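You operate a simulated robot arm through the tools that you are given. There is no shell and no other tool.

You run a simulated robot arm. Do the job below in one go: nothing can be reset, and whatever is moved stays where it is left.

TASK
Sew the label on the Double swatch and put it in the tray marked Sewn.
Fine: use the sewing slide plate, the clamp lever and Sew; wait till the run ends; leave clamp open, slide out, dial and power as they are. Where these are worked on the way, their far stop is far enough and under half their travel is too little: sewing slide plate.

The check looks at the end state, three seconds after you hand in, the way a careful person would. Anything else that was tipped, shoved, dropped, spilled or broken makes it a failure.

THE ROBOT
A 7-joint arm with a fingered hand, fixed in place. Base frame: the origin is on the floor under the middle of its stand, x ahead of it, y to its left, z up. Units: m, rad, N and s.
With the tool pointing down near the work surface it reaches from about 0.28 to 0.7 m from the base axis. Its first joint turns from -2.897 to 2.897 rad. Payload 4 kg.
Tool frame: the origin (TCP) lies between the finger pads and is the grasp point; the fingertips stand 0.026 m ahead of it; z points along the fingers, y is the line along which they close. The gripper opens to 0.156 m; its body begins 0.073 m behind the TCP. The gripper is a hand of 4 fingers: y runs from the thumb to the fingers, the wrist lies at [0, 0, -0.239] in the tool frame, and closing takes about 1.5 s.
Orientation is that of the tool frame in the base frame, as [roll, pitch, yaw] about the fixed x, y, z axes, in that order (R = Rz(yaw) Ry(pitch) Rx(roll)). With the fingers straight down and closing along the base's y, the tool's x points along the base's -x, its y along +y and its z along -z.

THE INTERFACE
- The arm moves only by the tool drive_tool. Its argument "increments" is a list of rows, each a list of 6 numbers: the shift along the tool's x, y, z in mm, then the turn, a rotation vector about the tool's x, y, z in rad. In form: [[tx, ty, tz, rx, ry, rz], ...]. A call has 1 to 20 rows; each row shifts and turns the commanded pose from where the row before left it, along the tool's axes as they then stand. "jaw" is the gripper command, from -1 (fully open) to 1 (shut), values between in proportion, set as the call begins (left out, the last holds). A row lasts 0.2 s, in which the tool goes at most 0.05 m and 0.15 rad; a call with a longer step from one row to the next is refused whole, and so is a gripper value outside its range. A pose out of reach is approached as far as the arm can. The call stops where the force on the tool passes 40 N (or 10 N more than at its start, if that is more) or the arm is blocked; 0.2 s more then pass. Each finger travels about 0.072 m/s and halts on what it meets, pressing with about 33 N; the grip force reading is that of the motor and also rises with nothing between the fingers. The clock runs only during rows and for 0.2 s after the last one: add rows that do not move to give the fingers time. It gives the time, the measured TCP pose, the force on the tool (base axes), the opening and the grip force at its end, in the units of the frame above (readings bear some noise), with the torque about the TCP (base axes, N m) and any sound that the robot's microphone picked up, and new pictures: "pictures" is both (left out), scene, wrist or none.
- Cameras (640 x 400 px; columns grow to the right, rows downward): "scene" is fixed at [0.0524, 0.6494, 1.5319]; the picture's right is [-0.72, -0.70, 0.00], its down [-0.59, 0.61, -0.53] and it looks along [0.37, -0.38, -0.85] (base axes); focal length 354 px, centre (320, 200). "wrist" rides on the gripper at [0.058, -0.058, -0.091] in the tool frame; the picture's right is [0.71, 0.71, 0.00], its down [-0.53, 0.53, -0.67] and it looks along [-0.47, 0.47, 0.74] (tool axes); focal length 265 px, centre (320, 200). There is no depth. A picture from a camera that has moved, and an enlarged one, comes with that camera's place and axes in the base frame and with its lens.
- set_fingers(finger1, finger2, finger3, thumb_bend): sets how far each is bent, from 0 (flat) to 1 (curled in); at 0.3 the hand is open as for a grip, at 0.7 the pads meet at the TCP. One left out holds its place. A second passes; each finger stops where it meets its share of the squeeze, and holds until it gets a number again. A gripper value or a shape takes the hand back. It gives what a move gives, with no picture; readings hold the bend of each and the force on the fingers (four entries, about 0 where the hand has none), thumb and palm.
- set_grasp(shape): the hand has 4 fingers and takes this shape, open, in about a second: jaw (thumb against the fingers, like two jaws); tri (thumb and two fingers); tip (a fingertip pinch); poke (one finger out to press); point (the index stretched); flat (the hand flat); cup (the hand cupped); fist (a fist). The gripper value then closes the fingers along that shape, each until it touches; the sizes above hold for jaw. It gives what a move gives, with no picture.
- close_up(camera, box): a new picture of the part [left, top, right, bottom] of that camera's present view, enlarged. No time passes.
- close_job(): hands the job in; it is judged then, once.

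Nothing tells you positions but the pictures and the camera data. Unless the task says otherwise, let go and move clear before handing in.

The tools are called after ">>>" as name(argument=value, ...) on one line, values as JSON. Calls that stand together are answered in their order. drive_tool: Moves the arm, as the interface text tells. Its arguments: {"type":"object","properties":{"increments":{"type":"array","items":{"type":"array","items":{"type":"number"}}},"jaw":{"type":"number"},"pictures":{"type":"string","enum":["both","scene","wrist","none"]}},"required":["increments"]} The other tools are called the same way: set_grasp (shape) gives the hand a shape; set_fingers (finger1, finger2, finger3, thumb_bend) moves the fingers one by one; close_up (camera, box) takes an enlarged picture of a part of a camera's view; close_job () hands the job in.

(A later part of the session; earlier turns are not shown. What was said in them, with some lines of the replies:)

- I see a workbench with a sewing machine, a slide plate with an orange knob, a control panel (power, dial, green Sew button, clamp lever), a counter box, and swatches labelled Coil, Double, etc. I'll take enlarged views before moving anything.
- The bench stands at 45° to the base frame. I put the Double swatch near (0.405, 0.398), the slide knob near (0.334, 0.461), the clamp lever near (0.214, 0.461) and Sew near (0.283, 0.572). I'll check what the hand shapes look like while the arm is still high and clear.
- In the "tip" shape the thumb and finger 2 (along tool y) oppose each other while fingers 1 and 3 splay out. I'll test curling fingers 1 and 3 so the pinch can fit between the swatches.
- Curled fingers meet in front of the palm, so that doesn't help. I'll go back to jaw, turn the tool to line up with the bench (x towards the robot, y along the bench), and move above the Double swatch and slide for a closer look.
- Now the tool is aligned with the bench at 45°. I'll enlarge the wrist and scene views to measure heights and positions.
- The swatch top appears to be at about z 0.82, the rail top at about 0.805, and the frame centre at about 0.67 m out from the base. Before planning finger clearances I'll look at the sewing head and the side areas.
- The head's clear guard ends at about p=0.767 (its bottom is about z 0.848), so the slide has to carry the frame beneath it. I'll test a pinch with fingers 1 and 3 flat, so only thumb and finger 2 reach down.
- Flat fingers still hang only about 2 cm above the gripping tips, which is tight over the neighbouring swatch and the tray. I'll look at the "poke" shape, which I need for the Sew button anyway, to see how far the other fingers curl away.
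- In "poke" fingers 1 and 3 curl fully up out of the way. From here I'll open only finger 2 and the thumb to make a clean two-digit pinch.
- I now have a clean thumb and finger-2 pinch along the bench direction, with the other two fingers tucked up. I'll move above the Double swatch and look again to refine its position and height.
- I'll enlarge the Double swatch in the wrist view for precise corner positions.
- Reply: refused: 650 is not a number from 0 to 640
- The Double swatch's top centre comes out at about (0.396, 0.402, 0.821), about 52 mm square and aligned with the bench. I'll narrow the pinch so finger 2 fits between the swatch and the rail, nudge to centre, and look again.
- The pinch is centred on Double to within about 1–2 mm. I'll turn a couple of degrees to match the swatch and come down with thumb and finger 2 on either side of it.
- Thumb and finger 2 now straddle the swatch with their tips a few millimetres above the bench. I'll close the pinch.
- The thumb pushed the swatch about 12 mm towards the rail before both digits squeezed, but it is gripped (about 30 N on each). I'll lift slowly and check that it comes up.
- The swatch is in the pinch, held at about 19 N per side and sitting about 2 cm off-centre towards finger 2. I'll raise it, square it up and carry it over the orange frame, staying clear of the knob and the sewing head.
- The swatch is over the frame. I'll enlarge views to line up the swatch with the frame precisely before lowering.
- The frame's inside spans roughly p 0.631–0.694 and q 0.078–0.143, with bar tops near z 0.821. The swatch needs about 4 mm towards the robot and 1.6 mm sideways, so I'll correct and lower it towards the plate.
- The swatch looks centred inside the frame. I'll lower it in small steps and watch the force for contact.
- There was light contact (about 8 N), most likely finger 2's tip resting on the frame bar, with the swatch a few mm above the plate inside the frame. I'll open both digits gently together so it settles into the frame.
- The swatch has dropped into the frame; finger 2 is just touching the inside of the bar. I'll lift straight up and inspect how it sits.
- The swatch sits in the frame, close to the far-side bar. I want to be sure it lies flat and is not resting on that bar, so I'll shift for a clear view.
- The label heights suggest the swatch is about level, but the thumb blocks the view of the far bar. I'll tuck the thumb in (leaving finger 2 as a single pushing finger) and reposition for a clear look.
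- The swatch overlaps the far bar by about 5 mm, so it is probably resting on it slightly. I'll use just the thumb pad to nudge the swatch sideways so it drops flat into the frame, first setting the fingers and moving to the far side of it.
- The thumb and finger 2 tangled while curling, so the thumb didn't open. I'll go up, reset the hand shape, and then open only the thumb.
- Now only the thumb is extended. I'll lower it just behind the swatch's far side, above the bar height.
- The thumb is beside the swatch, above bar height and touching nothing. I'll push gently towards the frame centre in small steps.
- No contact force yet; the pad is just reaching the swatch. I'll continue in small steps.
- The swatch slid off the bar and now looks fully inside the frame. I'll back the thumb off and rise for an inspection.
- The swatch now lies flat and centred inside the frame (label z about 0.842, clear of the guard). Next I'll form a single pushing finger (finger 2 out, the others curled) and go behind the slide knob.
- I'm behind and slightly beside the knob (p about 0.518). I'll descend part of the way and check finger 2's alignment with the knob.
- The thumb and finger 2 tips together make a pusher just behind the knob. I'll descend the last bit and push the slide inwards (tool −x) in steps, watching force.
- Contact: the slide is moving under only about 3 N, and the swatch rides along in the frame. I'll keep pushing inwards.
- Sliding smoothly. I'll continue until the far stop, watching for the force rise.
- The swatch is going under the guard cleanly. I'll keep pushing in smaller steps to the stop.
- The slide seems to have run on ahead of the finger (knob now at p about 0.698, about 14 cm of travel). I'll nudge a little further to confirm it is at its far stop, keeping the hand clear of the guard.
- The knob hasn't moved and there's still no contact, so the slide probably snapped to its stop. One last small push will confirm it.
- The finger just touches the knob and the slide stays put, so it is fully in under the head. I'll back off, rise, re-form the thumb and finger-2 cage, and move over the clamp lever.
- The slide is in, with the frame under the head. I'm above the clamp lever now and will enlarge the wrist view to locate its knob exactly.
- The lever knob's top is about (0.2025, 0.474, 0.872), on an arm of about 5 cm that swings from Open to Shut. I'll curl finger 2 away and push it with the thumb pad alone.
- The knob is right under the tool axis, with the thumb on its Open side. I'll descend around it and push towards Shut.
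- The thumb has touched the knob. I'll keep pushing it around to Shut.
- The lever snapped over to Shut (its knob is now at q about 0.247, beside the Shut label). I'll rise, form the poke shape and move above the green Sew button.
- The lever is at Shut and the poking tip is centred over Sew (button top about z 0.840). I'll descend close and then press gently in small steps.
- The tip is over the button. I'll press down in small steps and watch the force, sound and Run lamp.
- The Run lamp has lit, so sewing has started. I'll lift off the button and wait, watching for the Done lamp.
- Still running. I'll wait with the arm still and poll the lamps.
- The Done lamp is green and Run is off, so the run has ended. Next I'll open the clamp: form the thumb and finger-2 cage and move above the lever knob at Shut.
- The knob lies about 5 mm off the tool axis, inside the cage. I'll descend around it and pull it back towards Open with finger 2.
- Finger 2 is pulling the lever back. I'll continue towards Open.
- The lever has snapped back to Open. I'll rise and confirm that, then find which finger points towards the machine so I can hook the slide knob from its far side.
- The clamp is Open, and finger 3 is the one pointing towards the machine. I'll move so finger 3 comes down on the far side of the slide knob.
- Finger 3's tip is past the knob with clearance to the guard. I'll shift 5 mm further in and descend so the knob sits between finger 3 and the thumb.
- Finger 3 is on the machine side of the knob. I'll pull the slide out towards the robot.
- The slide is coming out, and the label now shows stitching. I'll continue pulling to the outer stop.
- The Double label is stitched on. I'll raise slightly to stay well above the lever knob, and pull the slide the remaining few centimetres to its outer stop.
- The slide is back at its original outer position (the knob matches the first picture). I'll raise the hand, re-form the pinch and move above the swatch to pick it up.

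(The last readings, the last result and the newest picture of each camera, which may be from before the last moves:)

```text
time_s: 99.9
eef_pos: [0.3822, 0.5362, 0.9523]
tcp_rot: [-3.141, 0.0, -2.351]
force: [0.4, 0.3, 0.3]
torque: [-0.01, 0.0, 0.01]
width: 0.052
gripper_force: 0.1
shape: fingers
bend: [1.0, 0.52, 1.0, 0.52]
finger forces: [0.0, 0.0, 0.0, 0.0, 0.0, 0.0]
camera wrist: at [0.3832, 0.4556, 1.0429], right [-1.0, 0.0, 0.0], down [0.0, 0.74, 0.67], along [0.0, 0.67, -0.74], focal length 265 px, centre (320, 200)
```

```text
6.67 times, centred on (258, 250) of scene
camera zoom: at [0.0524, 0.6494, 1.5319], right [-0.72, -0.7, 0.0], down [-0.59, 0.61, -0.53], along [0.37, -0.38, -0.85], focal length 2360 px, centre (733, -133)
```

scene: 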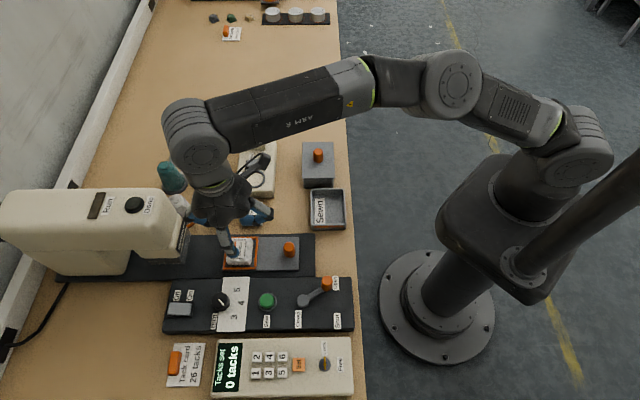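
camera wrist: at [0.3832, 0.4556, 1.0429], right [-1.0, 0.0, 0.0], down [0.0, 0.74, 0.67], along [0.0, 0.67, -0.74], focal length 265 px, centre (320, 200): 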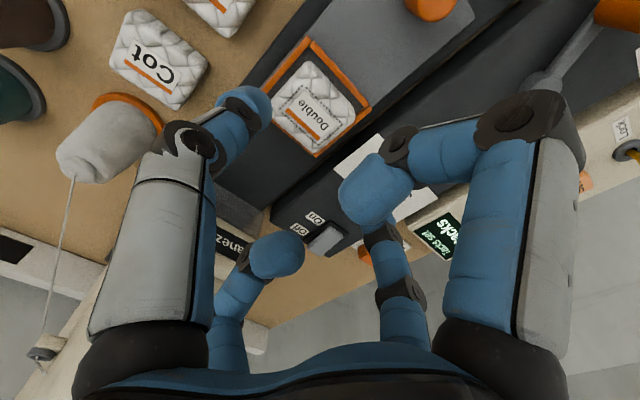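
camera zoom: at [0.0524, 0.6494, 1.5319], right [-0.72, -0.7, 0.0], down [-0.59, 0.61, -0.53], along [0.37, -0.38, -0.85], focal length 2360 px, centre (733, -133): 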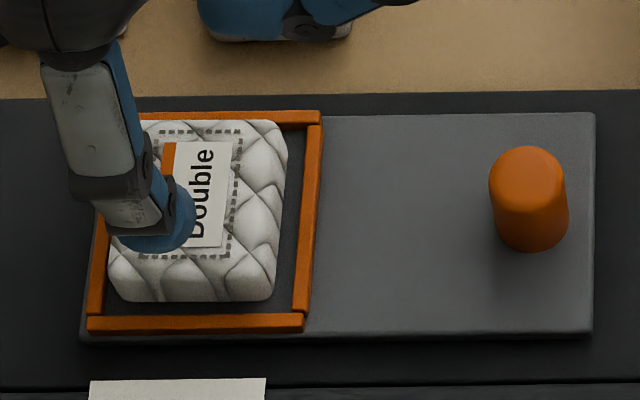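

The stitched Double swatch is centred at about p 0.662, q 0.110. I'll centre the pinch and descend, keeping the tips just above the frame bars and clear of the control panel's edge.

>>> drive_tool(increments=[[-11.5, 0.5, 30, 0, 0, 0], [0, 0, 30, 0, 0, 0], [0, 0, 15, 0, 0, 0], [0, 0, 0, 0, 0, 0]], pictures="both")

>>> close_up(camera="scene", box=[210, 220, 306, 280])

>>> close_up(camera="wrist", box=[200, 60, 440, 210])

```text
time_s: 100.9
eef_pos: [0.3915, 0.5454, 0.8765]
tcp_rot: [3.141, 0.0, -2.354]
force: [-0.1, 0.0, 0.4]
torque: [0.01, -0.01, 0.02]
width: 0.052
gripper_force: 0.0
shape: fingers
bend: [1.0, 0.52, 1.0, 0.52]
finger forces: [0.1, 0.0, 0.0, 0.1, 0.0, 0.0]
camera wrist: at [0.3914, 0.464, 0.9679], right [-1.0, 0.0, 0.0], down [0.0, 0.74, 0.67], along [0.0, 0.67, -0.74], focal length 265 px, centre (320, 200)
```

scene: 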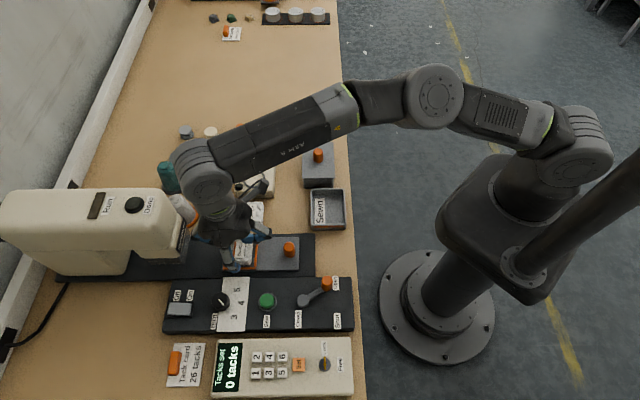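
wrist: 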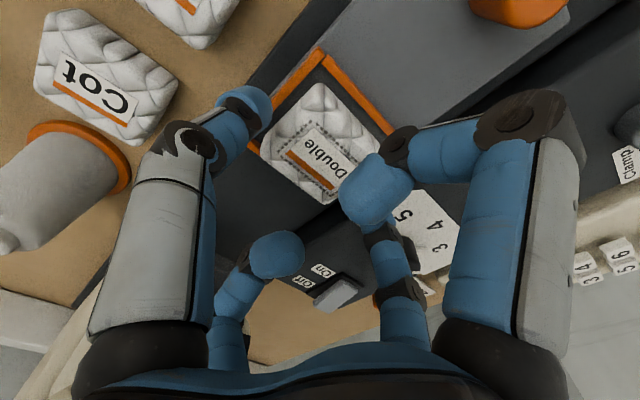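

```text
6.67 times, centred on (258, 250) of scene
camera zoom: at [0.0524, 0.6494, 1.5319], right [-0.72, -0.7, 0.0], down [-0.59, 0.61, -0.53], along [0.37, -0.38, -0.85], focal length 2360 px, centre (733, -133)
```

zoom: 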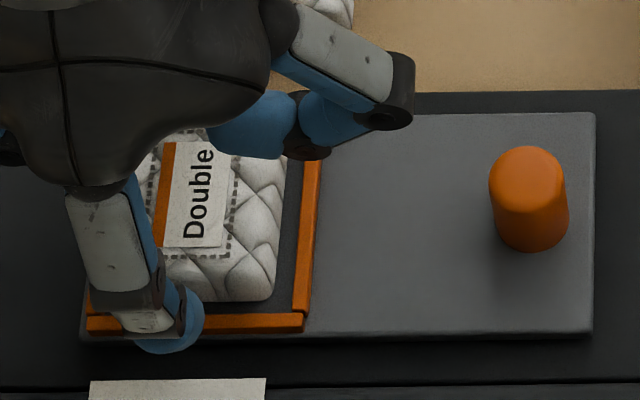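

```text
2.67 times, centred on (320, 135) of wrist
camera zoom: at [0.3914, 0.464, 0.9679], right [-1.0, 0.0, 0.0], down [0.0, 0.74, 0.67], along [0.0, 0.67, -0.74], focal length 708 px, centre (320, 373)
```

zoom: 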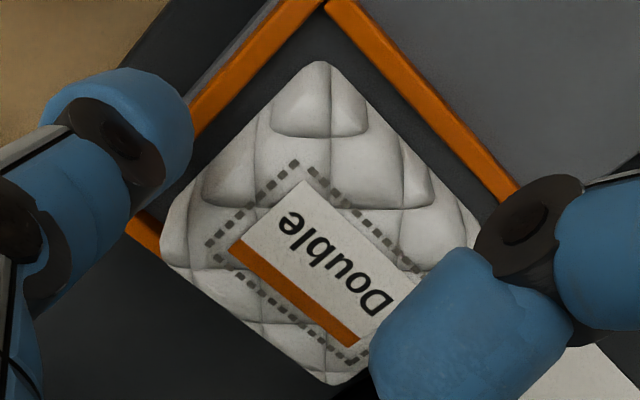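

Aligned. I'll lower the last 15 mm and check for contact before closing.

>>> drive_tool(increments=[[0, 0, 8, 0, 0, 0], [0, 0, 6, 0, 0, 0], [0, 0, 2, 0, 0, 0], [0, 0, 0, 0, 0, 0]], pictures="none")

>>> set_fingers(finger2=0.62, thumb_bend=0.62)

>>> drive_tool(increments=[[0, 0, 0, 0, 0, 0]], pictures="both")

>>> close_up(camera="wrist", box=[200, 60, 440, 210])

```text
time_s: 101.9
eef_pos: [0.3916, 0.5457, 0.861]
tcp_rot: [-3.141, -0.001, -2.353]
force: [-0.2, -0.5, 0.2]
torque: [-0.01, 0.01, 0.03]
width: 0.0521
gripper_force: 0.0
shape: fingers
bend: [1.0, 0.52, 1.0, 0.52]
finger forces: [0.1, 0.0, 0.0, 0.1, 0.1, 0.1]
```

```text
time_s: 102.9
eef_pos: [0.3911, 0.546, 0.8614]
tcp_rot: [3.141, 0.002, -2.353]
force: [-1.2, 1.5, 0.5]
torque: [0.07, 0.09, 0.01]
width: 0.0447
gripper_force: 5.9
shape: fingers
bend: [1.0, 0.55, 1.0, 0.59]
finger forces: [0.1, 6.5, 0.0, 0.0, 4.9, 0.0]
```

```text
time_s: 103.3
eef_pos: [0.3911, 0.5459, 0.8613]
tcp_rot: [3.141, 0.001, -2.353]
force: [-2.2, 1.3, 1.4]
torque: [0.09, 0.06, 0.03]
width: 0.0448
gripper_force: 5.8
shape: fingers
bend: [1.0, 0.55, 1.0, 0.59]
finger forces: [0.0, 6.8, 0.1, 0.0, 5.0, 0.0]
camera wrist: at [0.3922, 0.4643, 0.9518], right [-1.0, 0.0, 0.0], down [0.0, 0.74, 0.67], along [0.0, 0.67, -0.74], focal length 265 px, centre (320, 200)
```

scene: 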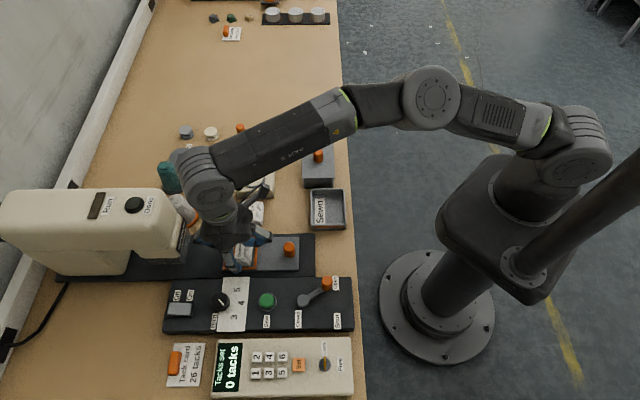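
wrist: 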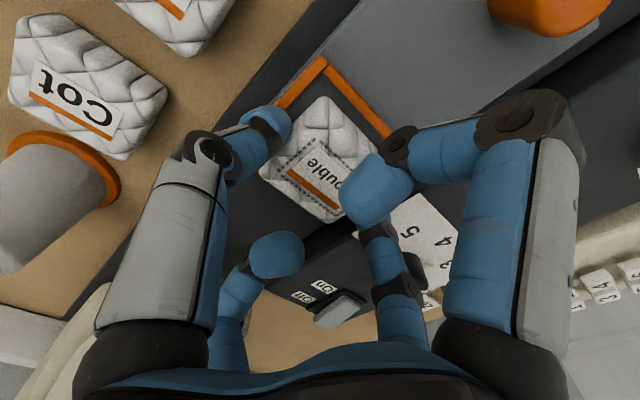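

```text
2.67 times, centred on (320, 135) of wrist
camera zoom: at [0.3922, 0.4643, 0.9518], right [-1.0, 0.0, 0.0], down [0.0, 0.74, 0.67], along [0.0, 0.67, -0.74], focal length 708 px, centre (320, 373)
```

zoom: 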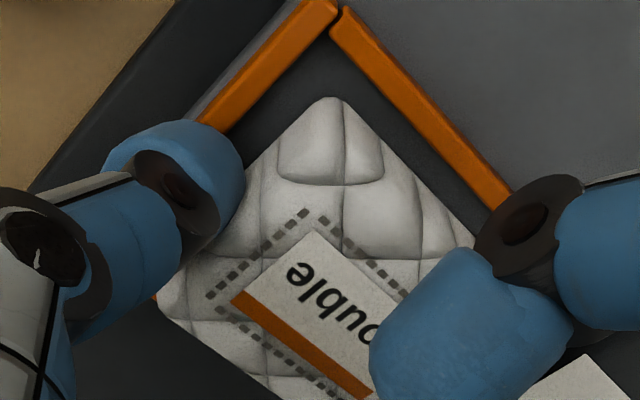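

Both digits touch the swatch with about 6 N and it stays roughly centred. I'll tighten evenly.

>>> set_fingers(finger2=0.72, thumb_bend=0.7)

>>> drive_tool(increments=[[0, 0, 0, 0, 0, 0]], pictures="both")

>>> close_up(camera="wrist", box=[200, 60, 440, 210])

>>> close_up(camera="scene", box=[210, 220, 306, 280])

```text
time_s: 104.3
eef_pos: [0.3901, 0.5445, 0.8599]
tcp_rot: [-3.141, 0.001, -2.355]
force: [4.1, -0.7, 3.4]
torque: [-0.02, -0.09, 0.07]
width: 0.0417
gripper_force: 12.5
shape: fingers
bend: [1.0, 0.54, 1.0, 0.62]
finger forces: [0.1, 10.7, 0.1, 0.0, 14.4, 0.0]
```

```text
time_s: 104.7
eef_pos: [0.3918, 0.5453, 0.8609]
tcp_rot: [-3.141, 0.001, -2.355]
force: [4.2, -1.9, 1.5]
torque: [0.01, -0.07, 0.06]
width: 0.0415
gripper_force: 12.0
shape: fingers
bend: [1.0, 0.54, 1.0, 0.62]
finger forces: [0.0, 10.2, 0.0, 0.0, 14.7, 0.0]
camera wrist: at [0.3926, 0.464, 0.9519], right [-1.0, 0.0, 0.0], down [0.0, 0.74, 0.67], along [0.0, 0.67, -0.74], focal length 265 px, centre (320, 200)
```

scene: 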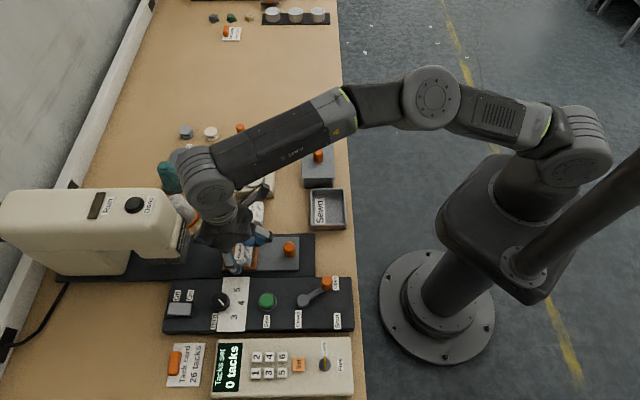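
wrist: 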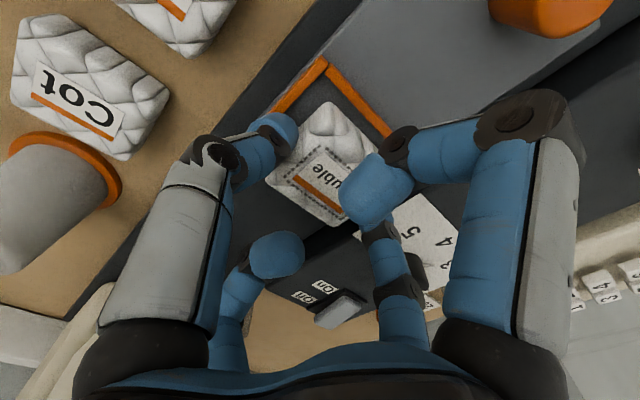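

```text
2.67 times, centred on (320, 135) of wrist
camera zoom: at [0.3926, 0.464, 0.9519], right [-1.0, 0.0, 0.0], down [0.0, 0.74, 0.67], along [0.0, 0.67, -0.74], focal length 708 px, centre (320, 373)
```

zoom: 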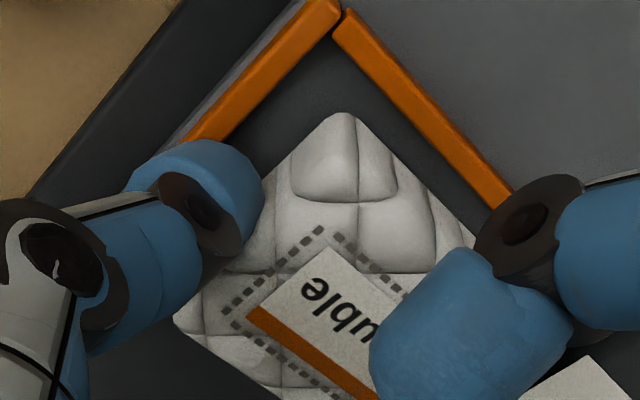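

```text
6.67 times, centred on (258, 250) of scene
camera zoom: at [0.0524, 0.6494, 1.5319], right [-0.72, -0.7, 0.0], down [-0.59, 0.61, -0.53], along [0.37, -0.38, -0.85], focal length 2360 px, centre (733, -133)
```

zoom: 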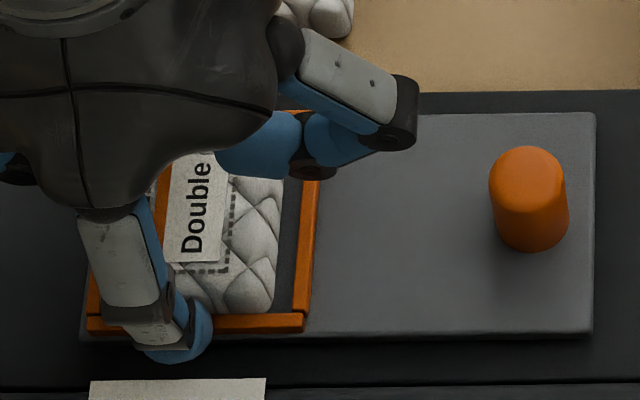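

The swatch is gripped with 10–15 N and rests lightly against the near bar. I'll lift slowly straight up.

>>> drive_tool(increments=[[0, 0, -4, 0, 0, 0], [0, 0, -6, 0, 0, 0], [0, 0, -10, 0, 0, 0], [0, 0, -10, 0, 0, 0], [0, 0, 0, 0, 0, 0]], pictures="both")

>>> close_up(camera="wrist", box=[200, 60, 440, 210])

>>> close_up(camera="scene", box=[210, 210, 306, 270])

```text
time_s: 105.9
eef_pos: [0.3901, 0.5455, 0.8917]
tcp_rot: [-3.141, -0.001, -2.353]
force: [-0.3, 0.4, -0.5]
torque: [0.03, -0.01, -0.05]
width: 0.0407
gripper_force: 11.4
shape: fingers
bend: [1.0, 0.53, 1.0, 0.62]
finger forces: [0.1, 11.9, 0.0, 0.0, 11.9, 0.0]
camera wrist: at [0.392, 0.4653, 0.9825], right [-1.0, 0.0, 0.0], down [0.0, 0.74, 0.67], along [0.0, 0.67, -0.74], focal length 265 px, centre (320, 200)
```

scene: 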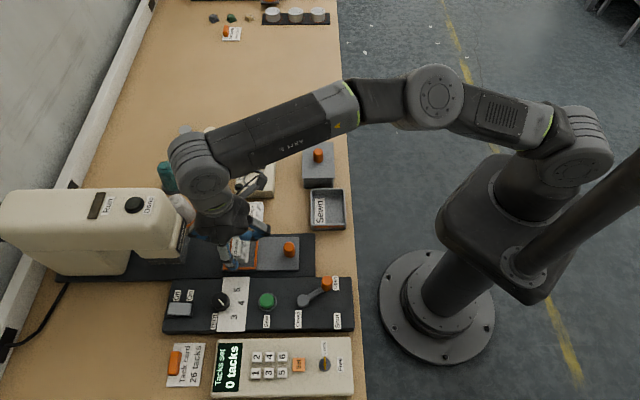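
wrist: 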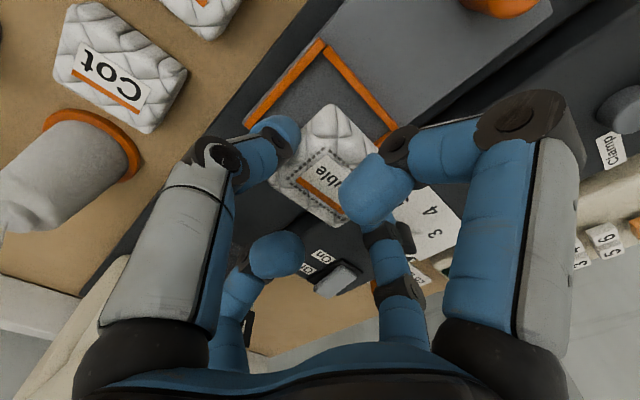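

```text
2.67 times, centred on (320, 135) of wrist
camera zoom: at [0.392, 0.4653, 0.9825], right [-1.0, 0.0, 0.0], down [0.0, 0.74, 0.67], along [0.0, 0.67, -0.74], focal length 708 px, centre (320, 373)
```

zoom: 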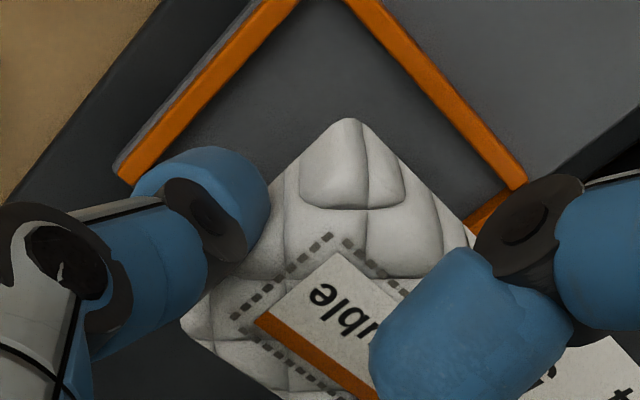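

```text
6.67 times, centred on (258, 240) of scene
camera zoom: at [0.0524, 0.6494, 1.5319], right [-0.72, -0.7, 0.0], down [-0.59, 0.61, -0.53], along [0.37, -0.38, -0.85], focal length 2360 px, centre (733, -67)
```

zoom: 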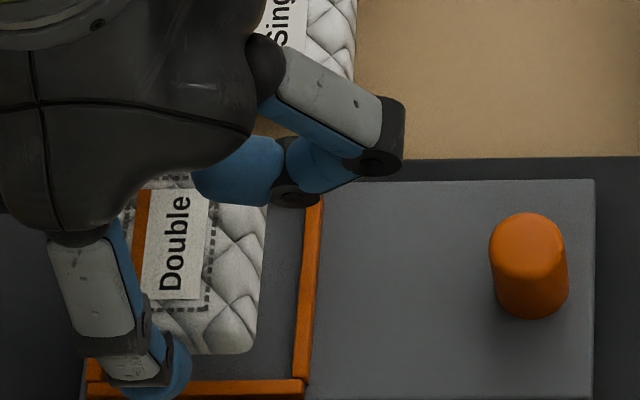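

The swatch is held at about 12 N on both sides. I'll raise it well clear and carry it over the Sewn tray.

>>> drive_tool(increments=[[0, 0, -30, 0, 0, 0], [0, 0, -28, 0, 0, 0], [23.9, -14.4, 0, 0, 0, 0], [23.9, -14.4, 0, 0, 0, 0], [23.9, -14.4, 0, 0, 0, 0], [23.9, -14.4, 0, 0, 0, 0], [23.9, -14.4, 0, 0, 0, 0], [23.9, -14.4, 0, 0, 0, 0], [23.9, -14.4, 0, 0, 0, 0], [23.9, -14.4, 0, 0, 0, 0], [0, 0, 0, 0, 0, 0], [0, 0, 0, 0, 0, 0]], pictures="both")

>>> close_up(camera="scene", box=[270, 170, 366, 230])

>>> close_up(camera="wrist", box=[200, 20, 440, 170])

```text
time_s: 108.5
eef_pos: [0.3385, 0.3277, 0.9496]
tcp_rot: [-3.141, 0.001, -2.352]
force: [-0.1, -0.3, 0.0]
torque: [0.0, 0.0, -0.03]
width: 0.0406
gripper_force: 11.5
shape: fingers
bend: [1.0, 0.53, 1.0, 0.62]
finger forces: [0.0, 11.8, 0.0, 0.1, 11.7, 0.0]
camera wrist: at [0.3391, 0.2475, 1.04], right [-1.0, 0.0, 0.0], down [0.0, 0.74, 0.67], along [0.0, 0.67, -0.74], focal length 265 px, centre (320, 200)
```

scene: 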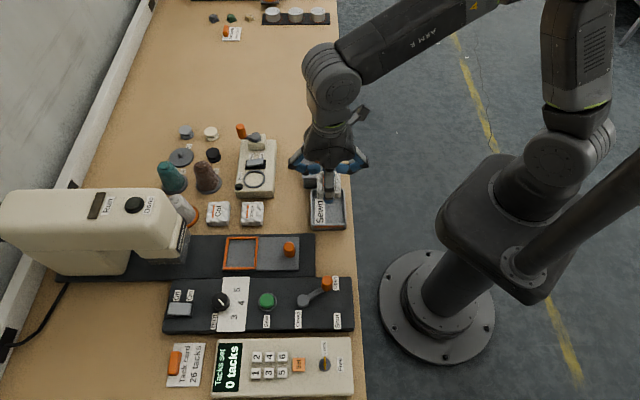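
wrist: 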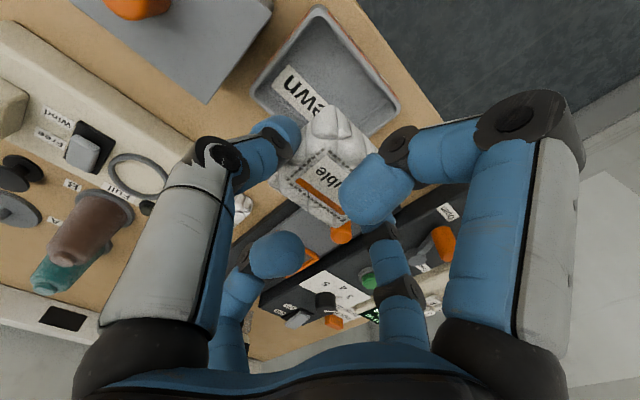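

```text
6.67 times, centred on (318, 200) of scene
camera zoom: at [0.0524, 0.6494, 1.5319], right [-0.72, -0.7, 0.0], down [-0.59, 0.61, -0.53], along [0.37, -0.38, -0.85], focal length 2360 px, centre (333, 200)
```

zoom: 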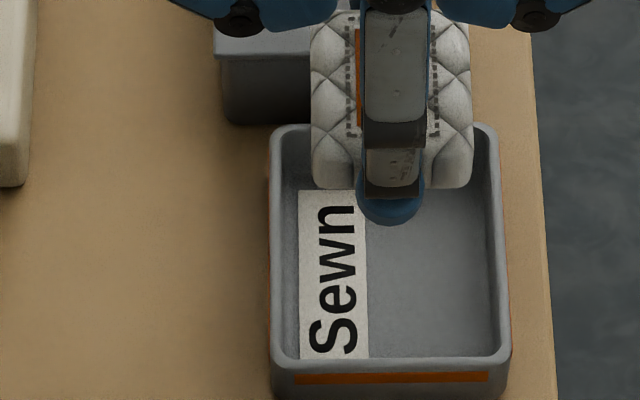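

```text
2.67 times, centred on (320, 95) of wrist
camera zoom: at [0.3391, 0.2475, 1.04], right [-1.0, 0.0, 0.0], down [0.0, 0.74, 0.67], along [0.0, 0.67, -0.74], focal length 708 px, centre (320, 480)
```

zoom: 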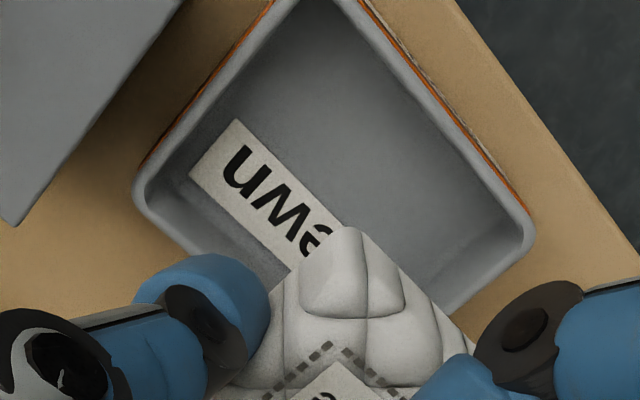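

The rim of the Sewn tray is near z 0.825 (about p 0.432–0.510, q −0.050 to 0.044), and the swatch is over its middle. I'll lower until the fingertips are just above the rim, with the swatch already between the walls.

>>> drive_tool(increments=[[1, 0, 30, 0, 0, 0], [0, 0, 30, 0, 0, 0], [0, 0, 15, 0, 0, 0], [0, 0, 0, 0, 0, 0]], pictures="both")

>>> close_up(camera="scene", box=[270, 170, 366, 230])

>>> close_up(camera="wrist", box=[200, 60, 440, 210])

```text
time_s: 109.5
eef_pos: [0.3379, 0.3295, 0.8745]
tcp_rot: [-3.14, 0.0, -2.352]
force: [0.5, 0.4, -1.0]
torque: [-0.01, -0.03, 0.02]
width: 0.0404
gripper_force: 11.9
shape: fingers
bend: [1.0, 0.53, 1.0, 0.62]
finger forces: [0.1, 11.9, 0.1, 0.0, 11.8, 0.1]
camera wrist: at [0.3385, 0.2471, 0.9645], right [-1.0, 0.0, 0.0], down [0.0, 0.74, 0.67], along [0.0, 0.67, -0.74], focal length 265 px, centre (320, 200)
```

scene: 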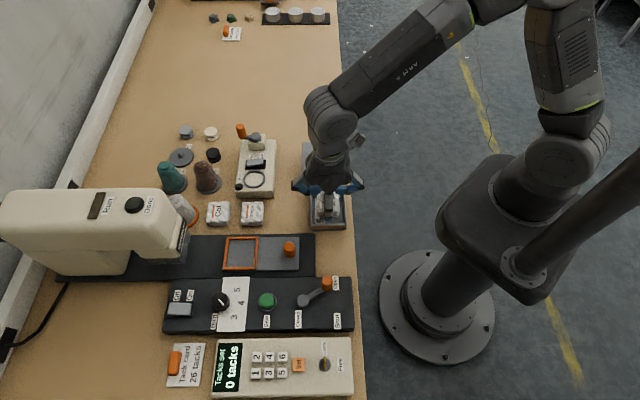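
wrist: 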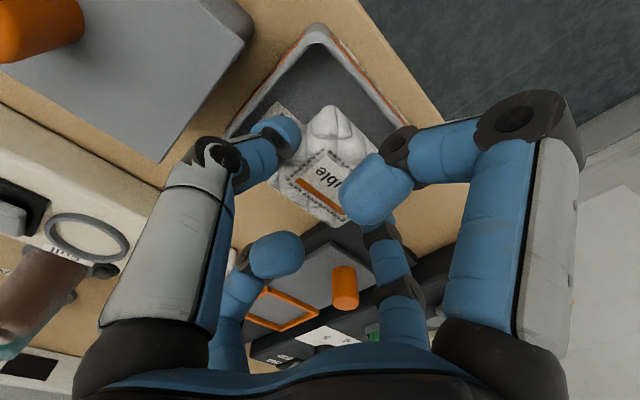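

```text
6.67 times, centred on (318, 200) of scene
camera zoom: at [0.0524, 0.6494, 1.5319], right [-0.72, -0.7, 0.0], down [-0.59, 0.61, -0.53], along [0.37, -0.38, -0.85], focal length 2360 px, centre (333, 200)
```

zoom: 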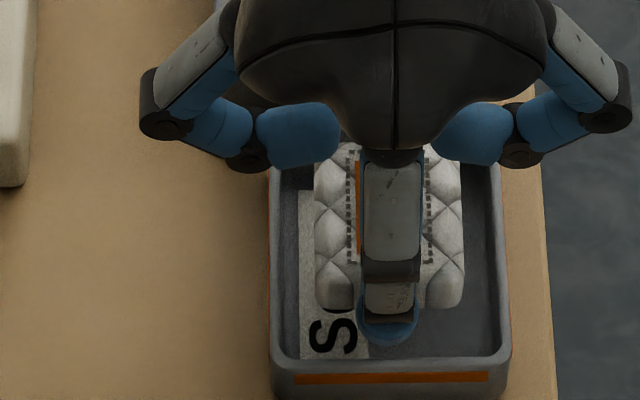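

```text
2.67 times, centred on (320, 135) of wrist
camera zoom: at [0.3385, 0.2471, 0.9645], right [-1.0, 0.0, 0.0], down [0.0, 0.74, 0.67], along [0.0, 0.67, -0.74], focal length 708 px, centre (320, 373)
```

zoom: 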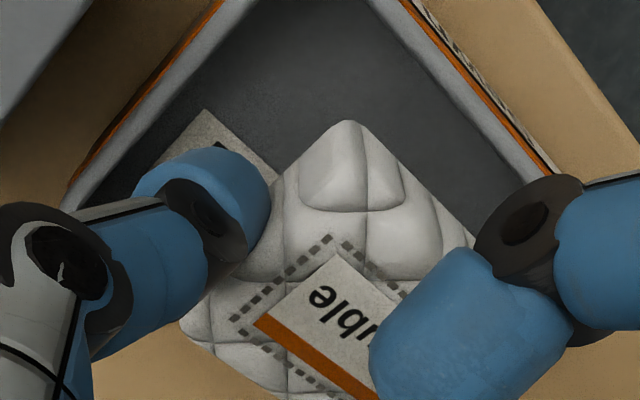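

The swatch is between the tray walls with the fingertips still above the rim. I'll lower a few more millimetres and then open both digits so it settles onto the tray floor.

>>> drive_tool(increments=[[0, 0, 4, 0, 0, 0], [0, 0, 4, 0, 0, 0], [0, 0, 0, 0, 0, 0]], pictures="both")

>>> close_up(camera="scene", box=[270, 170, 366, 230])

>>> close_up(camera="wrist", box=[200, 60, 440, 210])

```text
time_s: 110.3
eef_pos: [0.3383, 0.328, 0.8651]
tcp_rot: [3.141, 0.001, -2.353]
force: [0.1, 0.2, -0.4]
torque: [0.03, 0.0, -0.02]
width: 0.0407
gripper_force: 12.4
shape: fingers
bend: [1.0, 0.53, 1.0, 0.62]
finger forces: [0.0, 11.7, 0.0, 0.0, 11.9, 0.1]
camera wrist: at [0.339, 0.2472, 0.9568], right [-1.0, 0.0, 0.0], down [0.0, 0.74, 0.67], along [0.0, 0.67, -0.74], focal length 265 px, centre (320, 200)
```

scene: 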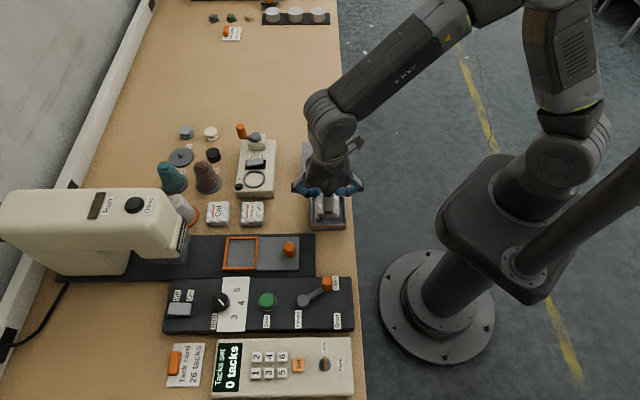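
wrist: 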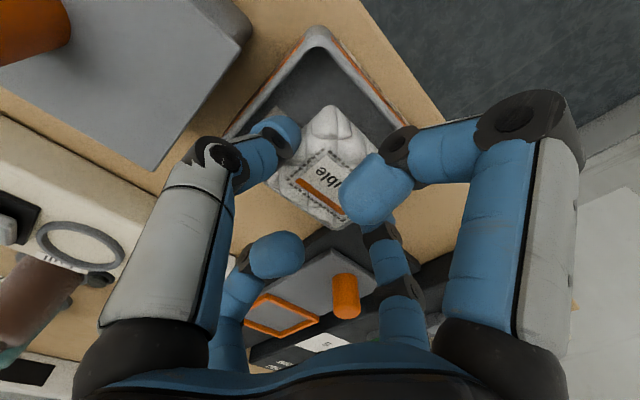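

```text
6.67 times, centred on (318, 200) of scene
camera zoom: at [0.0524, 0.6494, 1.5319], right [-0.72, -0.7, 0.0], down [-0.59, 0.61, -0.53], along [0.37, -0.38, -0.85], focal length 2360 px, centre (333, 200)
```

zoom: 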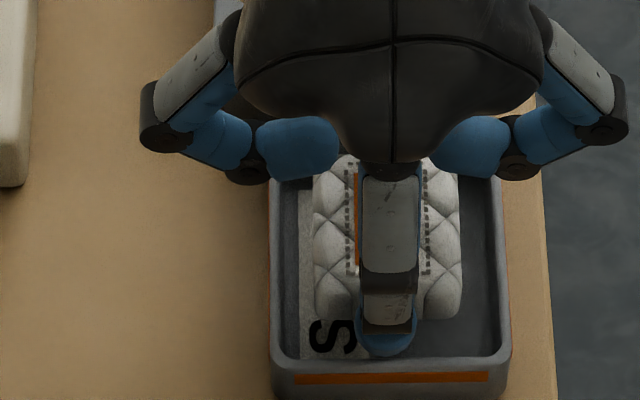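

```text
2.67 times, centred on (320, 135) of wrist
camera zoom: at [0.339, 0.2472, 0.9568], right [-1.0, 0.0, 0.0], down [0.0, 0.74, 0.67], along [0.0, 0.67, -0.74], focal length 708 px, centre (320, 373)
```

zoom: 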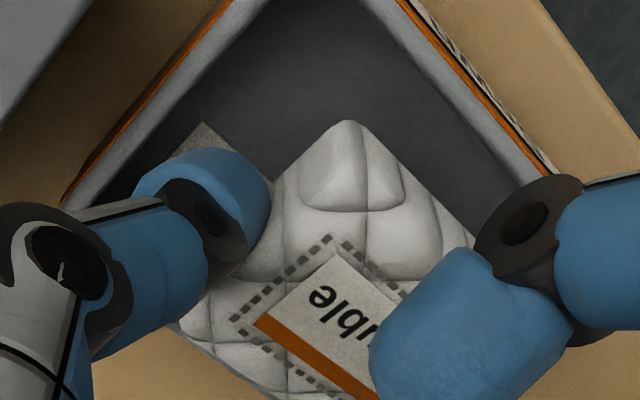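

Clear of the rim with no contact. I'll release now by opening both digits a little.

>>> set_fingers(finger2=0.46, thumb_bend=0.55)

>>> drive_tool(increments=[[0, 0, -5, 0, 0, 0], [0, 0, -15, 0, 0, 0], [0, 0, -30, 0, 0, 0], [0, 0, 0, 0, 0, 0]], pictures="both")

>>> close_up(camera="scene", box=[270, 170, 366, 230])

>>> close_up(camera="wrist", box=[200, 20, 440, 170])

```text
time_s: 111.3
eef_pos: [0.3382, 0.3282, 0.866]
tcp_rot: [-3.141, 0.001, -2.354]
force: [0.0, -0.8, 0.4]
torque: [0.0, -0.02, 0.03]
width: 0.0481
gripper_force: 0.1
shape: fingers
bend: [1.0, 0.46, 1.0, 0.55]
finger forces: [0.1, 0.0, 0.0, 0.0, 0.1, 0.0]
```

```text
time_s: 112.3
eef_pos: [0.3378, 0.327, 0.9171]
tcp_rot: [-3.141, -0.002, -2.351]
force: [0.7, 0.2, 0.6]
torque: [-0.02, -0.02, -0.02]
width: 0.0482
gripper_force: 0.0
shape: fingers
bend: [1.0, 0.46, 1.0, 0.55]
finger forces: [0.0, 0.0, 0.0, 0.0, 0.1, 0.1]
camera wrist: at [0.3384, 0.2469, 1.0072], right [-1.0, 0.0, 0.0], down [0.0, 0.74, 0.67], along [0.0, 0.67, -0.74], focal length 265 px, centre (320, 200)
```

scene: 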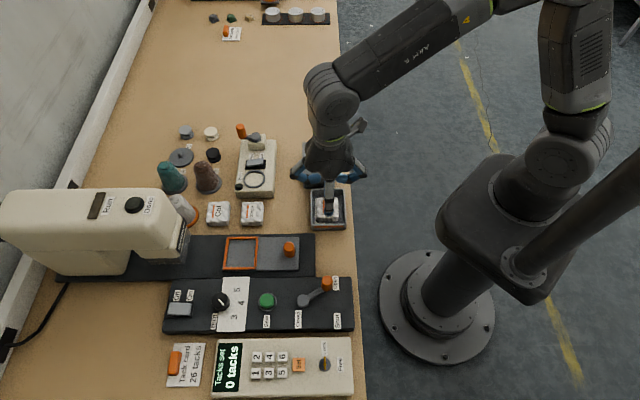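
wrist: 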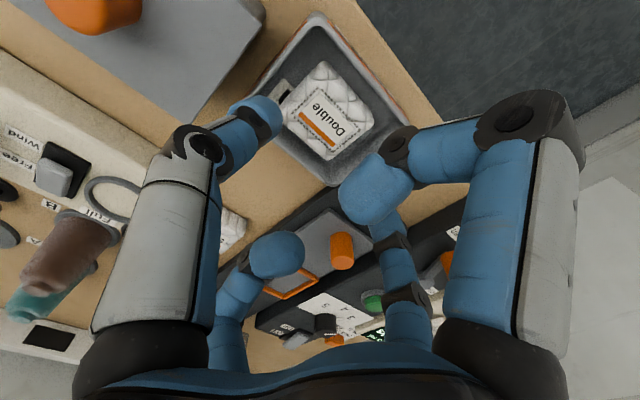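

```text
6.67 times, centred on (318, 200) of scene
camera zoom: at [0.0524, 0.6494, 1.5319], right [-0.72, -0.7, 0.0], down [-0.59, 0.61, -0.53], along [0.37, -0.38, -0.85], focal length 2360 px, centre (333, 200)
```

zoom: 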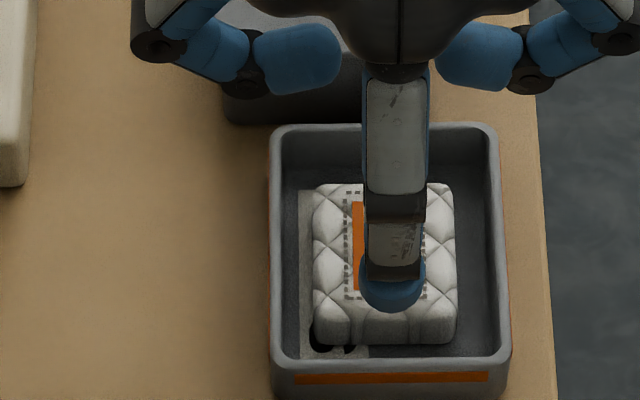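

```text
2.67 times, centred on (320, 95) of wrist
camera zoom: at [0.3384, 0.2469, 1.0072], right [-1.0, 0.0, 0.0], down [0.0, 0.74, 0.67], along [0.0, 0.67, -0.74], focal length 708 px, centre (320, 480)
```

zoom: 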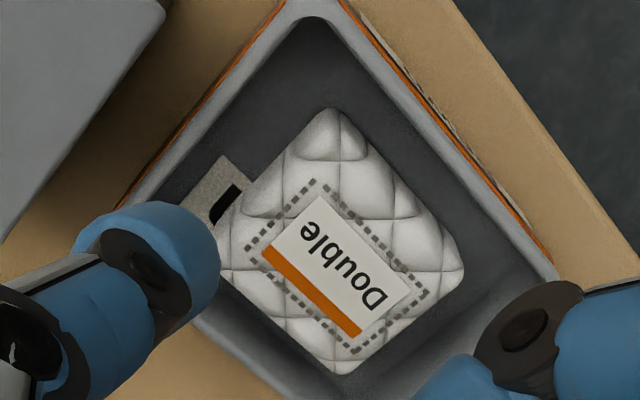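

The stitched Double swatch lies flat in the Sewn tray. I'll raise the hand, open it, move clear and inspect the whole bench.

>>> drive_tool(increments=[[0, 0, -45, 0, 0, 0], [0, 0, -45, 0, 0, 0], [0, 0, -45, 0, 0, 0], [0, 0, 0, 0, 0, 0]], pictures="none")

>>> set_grasp(shape="jaw")

>>> drive_tool(increments=[[45, 0, -15, 0, 0, 0], [45, 0, -15, 0, 0, 0], [0, 0, -30, 0, 0, 0], [0, 0, 0, 0, 0, 0]], pictures="both")

>>> close_up(camera="scene", box=[150, 170, 374, 310])

>>> close_up(camera="scene", box=[150, 270, 370, 400])

>>> close_up(camera="scene", box=[150, 110, 350, 235])

```text
time_s: 113.3
eef_pos: [0.338, 0.3284, 1.0538]
tcp_rot: [3.141, 0.0, -2.353]
force: [-0.5, -0.4, 0.5]
torque: [0.0, 0.0, -0.05]
width: 0.0483
gripper_force: 0.0
shape: fingers
bend: [1.0, 0.46, 1.0, 0.55]
finger forces: [0.0, 0.1, 0.1, 0.1, 0.0, 0.0]
```

```text
time_s: 114.2
eef_pos: [0.3396, 0.3277, 1.0525]
tcp_rot: [-3.141, 0.001, -2.354]
force: [-0.2, 0.5, -0.6]
torque: [0.01, 0.02, 0.0]
width: 0.1564
gripper_force: 0.0
shape: jaw
bend: [0.3, 0.3, 0.3, 0.3]
finger forces: [0.1, 0.0, 0.0, 0.1, 0.0, 0.0]
```

```text
time_s: 115.2
eef_pos: [0.2736, 0.261, 1.112]
tcp_rot: [-3.139, -0.001, -2.355]
force: [0.7, -0.2, -0.1]
torque: [0.02, 0.0, -0.01]
width: 0.156
gripper_force: 0.0
shape: jaw
bend: [0.3, 0.3, 0.3, 0.3]
finger forces: [0.0, 0.0, 0.0, 0.0, 0.1, 0.1]
camera wrist: at [0.2744, 0.1797, 1.2039], right [-1.0, 0.0, 0.0], down [0.0, 0.74, 0.67], along [0.0, 0.67, -0.74], focal length 265 px, centre (320, 200)
```

scene: 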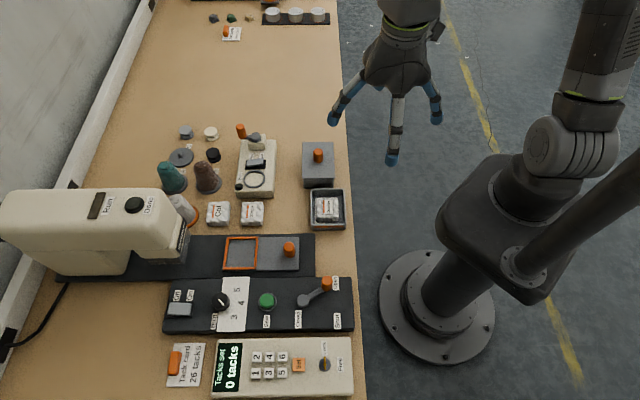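
wrist: 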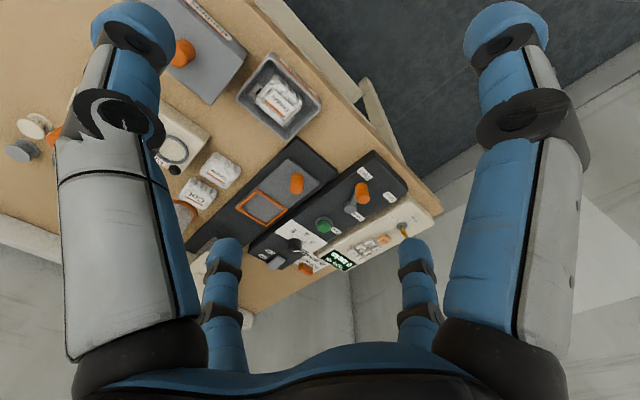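

```text
2.86 times, centred on (262, 240) of scene
camera zoom: at [0.0524, 0.6494, 1.5319], right [-0.72, -0.7, 0.0], down [-0.59, 0.61, -0.53], along [0.37, -0.38, -0.85], focal length 1011 px, centre (486, 86)
```

zoom: 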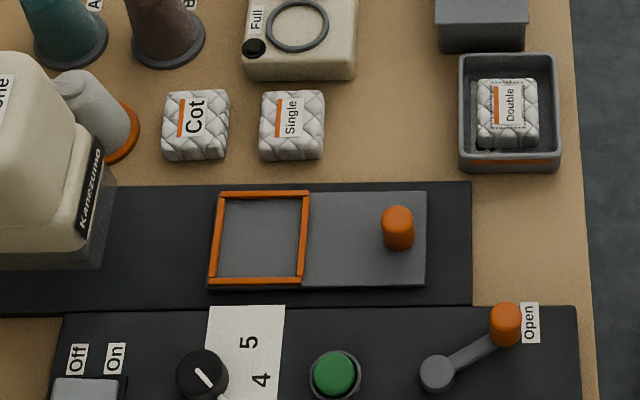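

```text
2.91 times, centred on (260, 335) of scene
camera zoom: at [0.0524, 0.6494, 1.5319], right [-0.72, -0.7, 0.0], down [-0.59, 0.61, -0.53], along [0.37, -0.38, -0.85], focal length 1030 px, centre (494, -193)
```

zoom: 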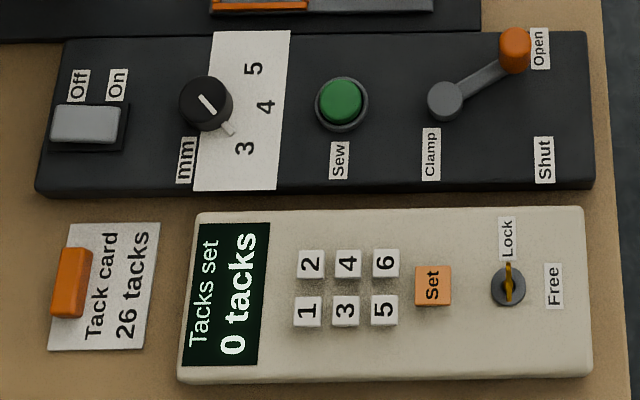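

```text
3.20 times, centred on (250, 172) of scene
camera zoom: at [0.0524, 0.6494, 1.5319], right [-0.72, -0.7, 0.0], down [-0.59, 0.61, -0.53], along [0.37, -0.38, -0.85], focal length 1133 px, centre (544, 288)
```

zoom: 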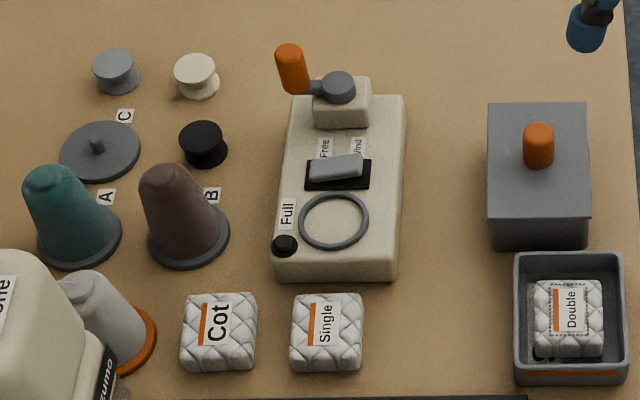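

Everything is as required: the Double swatch is stitched and flat in the Sewn tray, the slide is out, the clamp is at Open, and the dial and power switch haven't changed. The counter, the other swatches and the rest of the bench are undisturbed, and the hand is empty and clear, so I'm handing in.

>>> close_job()

```text
The job is handed in.
```

The label is sewn on the Double swatch. The swatch is lying flat in the Sewn tray, and I've handed the job in.

- **Sewing run:** I pushed the slide in until it stopped moving, shut the clamp and pressed Sew. The Run lamp came on, and I waited for the green Done lamp before touching anything. The stitching shows around the label.
- **Controls at the end:** The clamp is at Open and the slide is back out where it started. The dial and power switch were not touched.
- **Placing in the frame:** The swatch first came down partly on one of the frame bars. I nudged it flat with the thumb before sewing.
- **Placing in the tray:** The fingers would not fit inside the tray, so I let the swatch go about 2 cm above the tray floor. It landed flat inside.
- **Tack counter:** It still reads 0 tacks and its key is at Lock. The tack card says 26 tacks, but the task didn't mention the counter, so I left it alone.

In the last pictures the Cot and Single swatches and the rest of the bench look as they did at the start. The hand is empty and clear.
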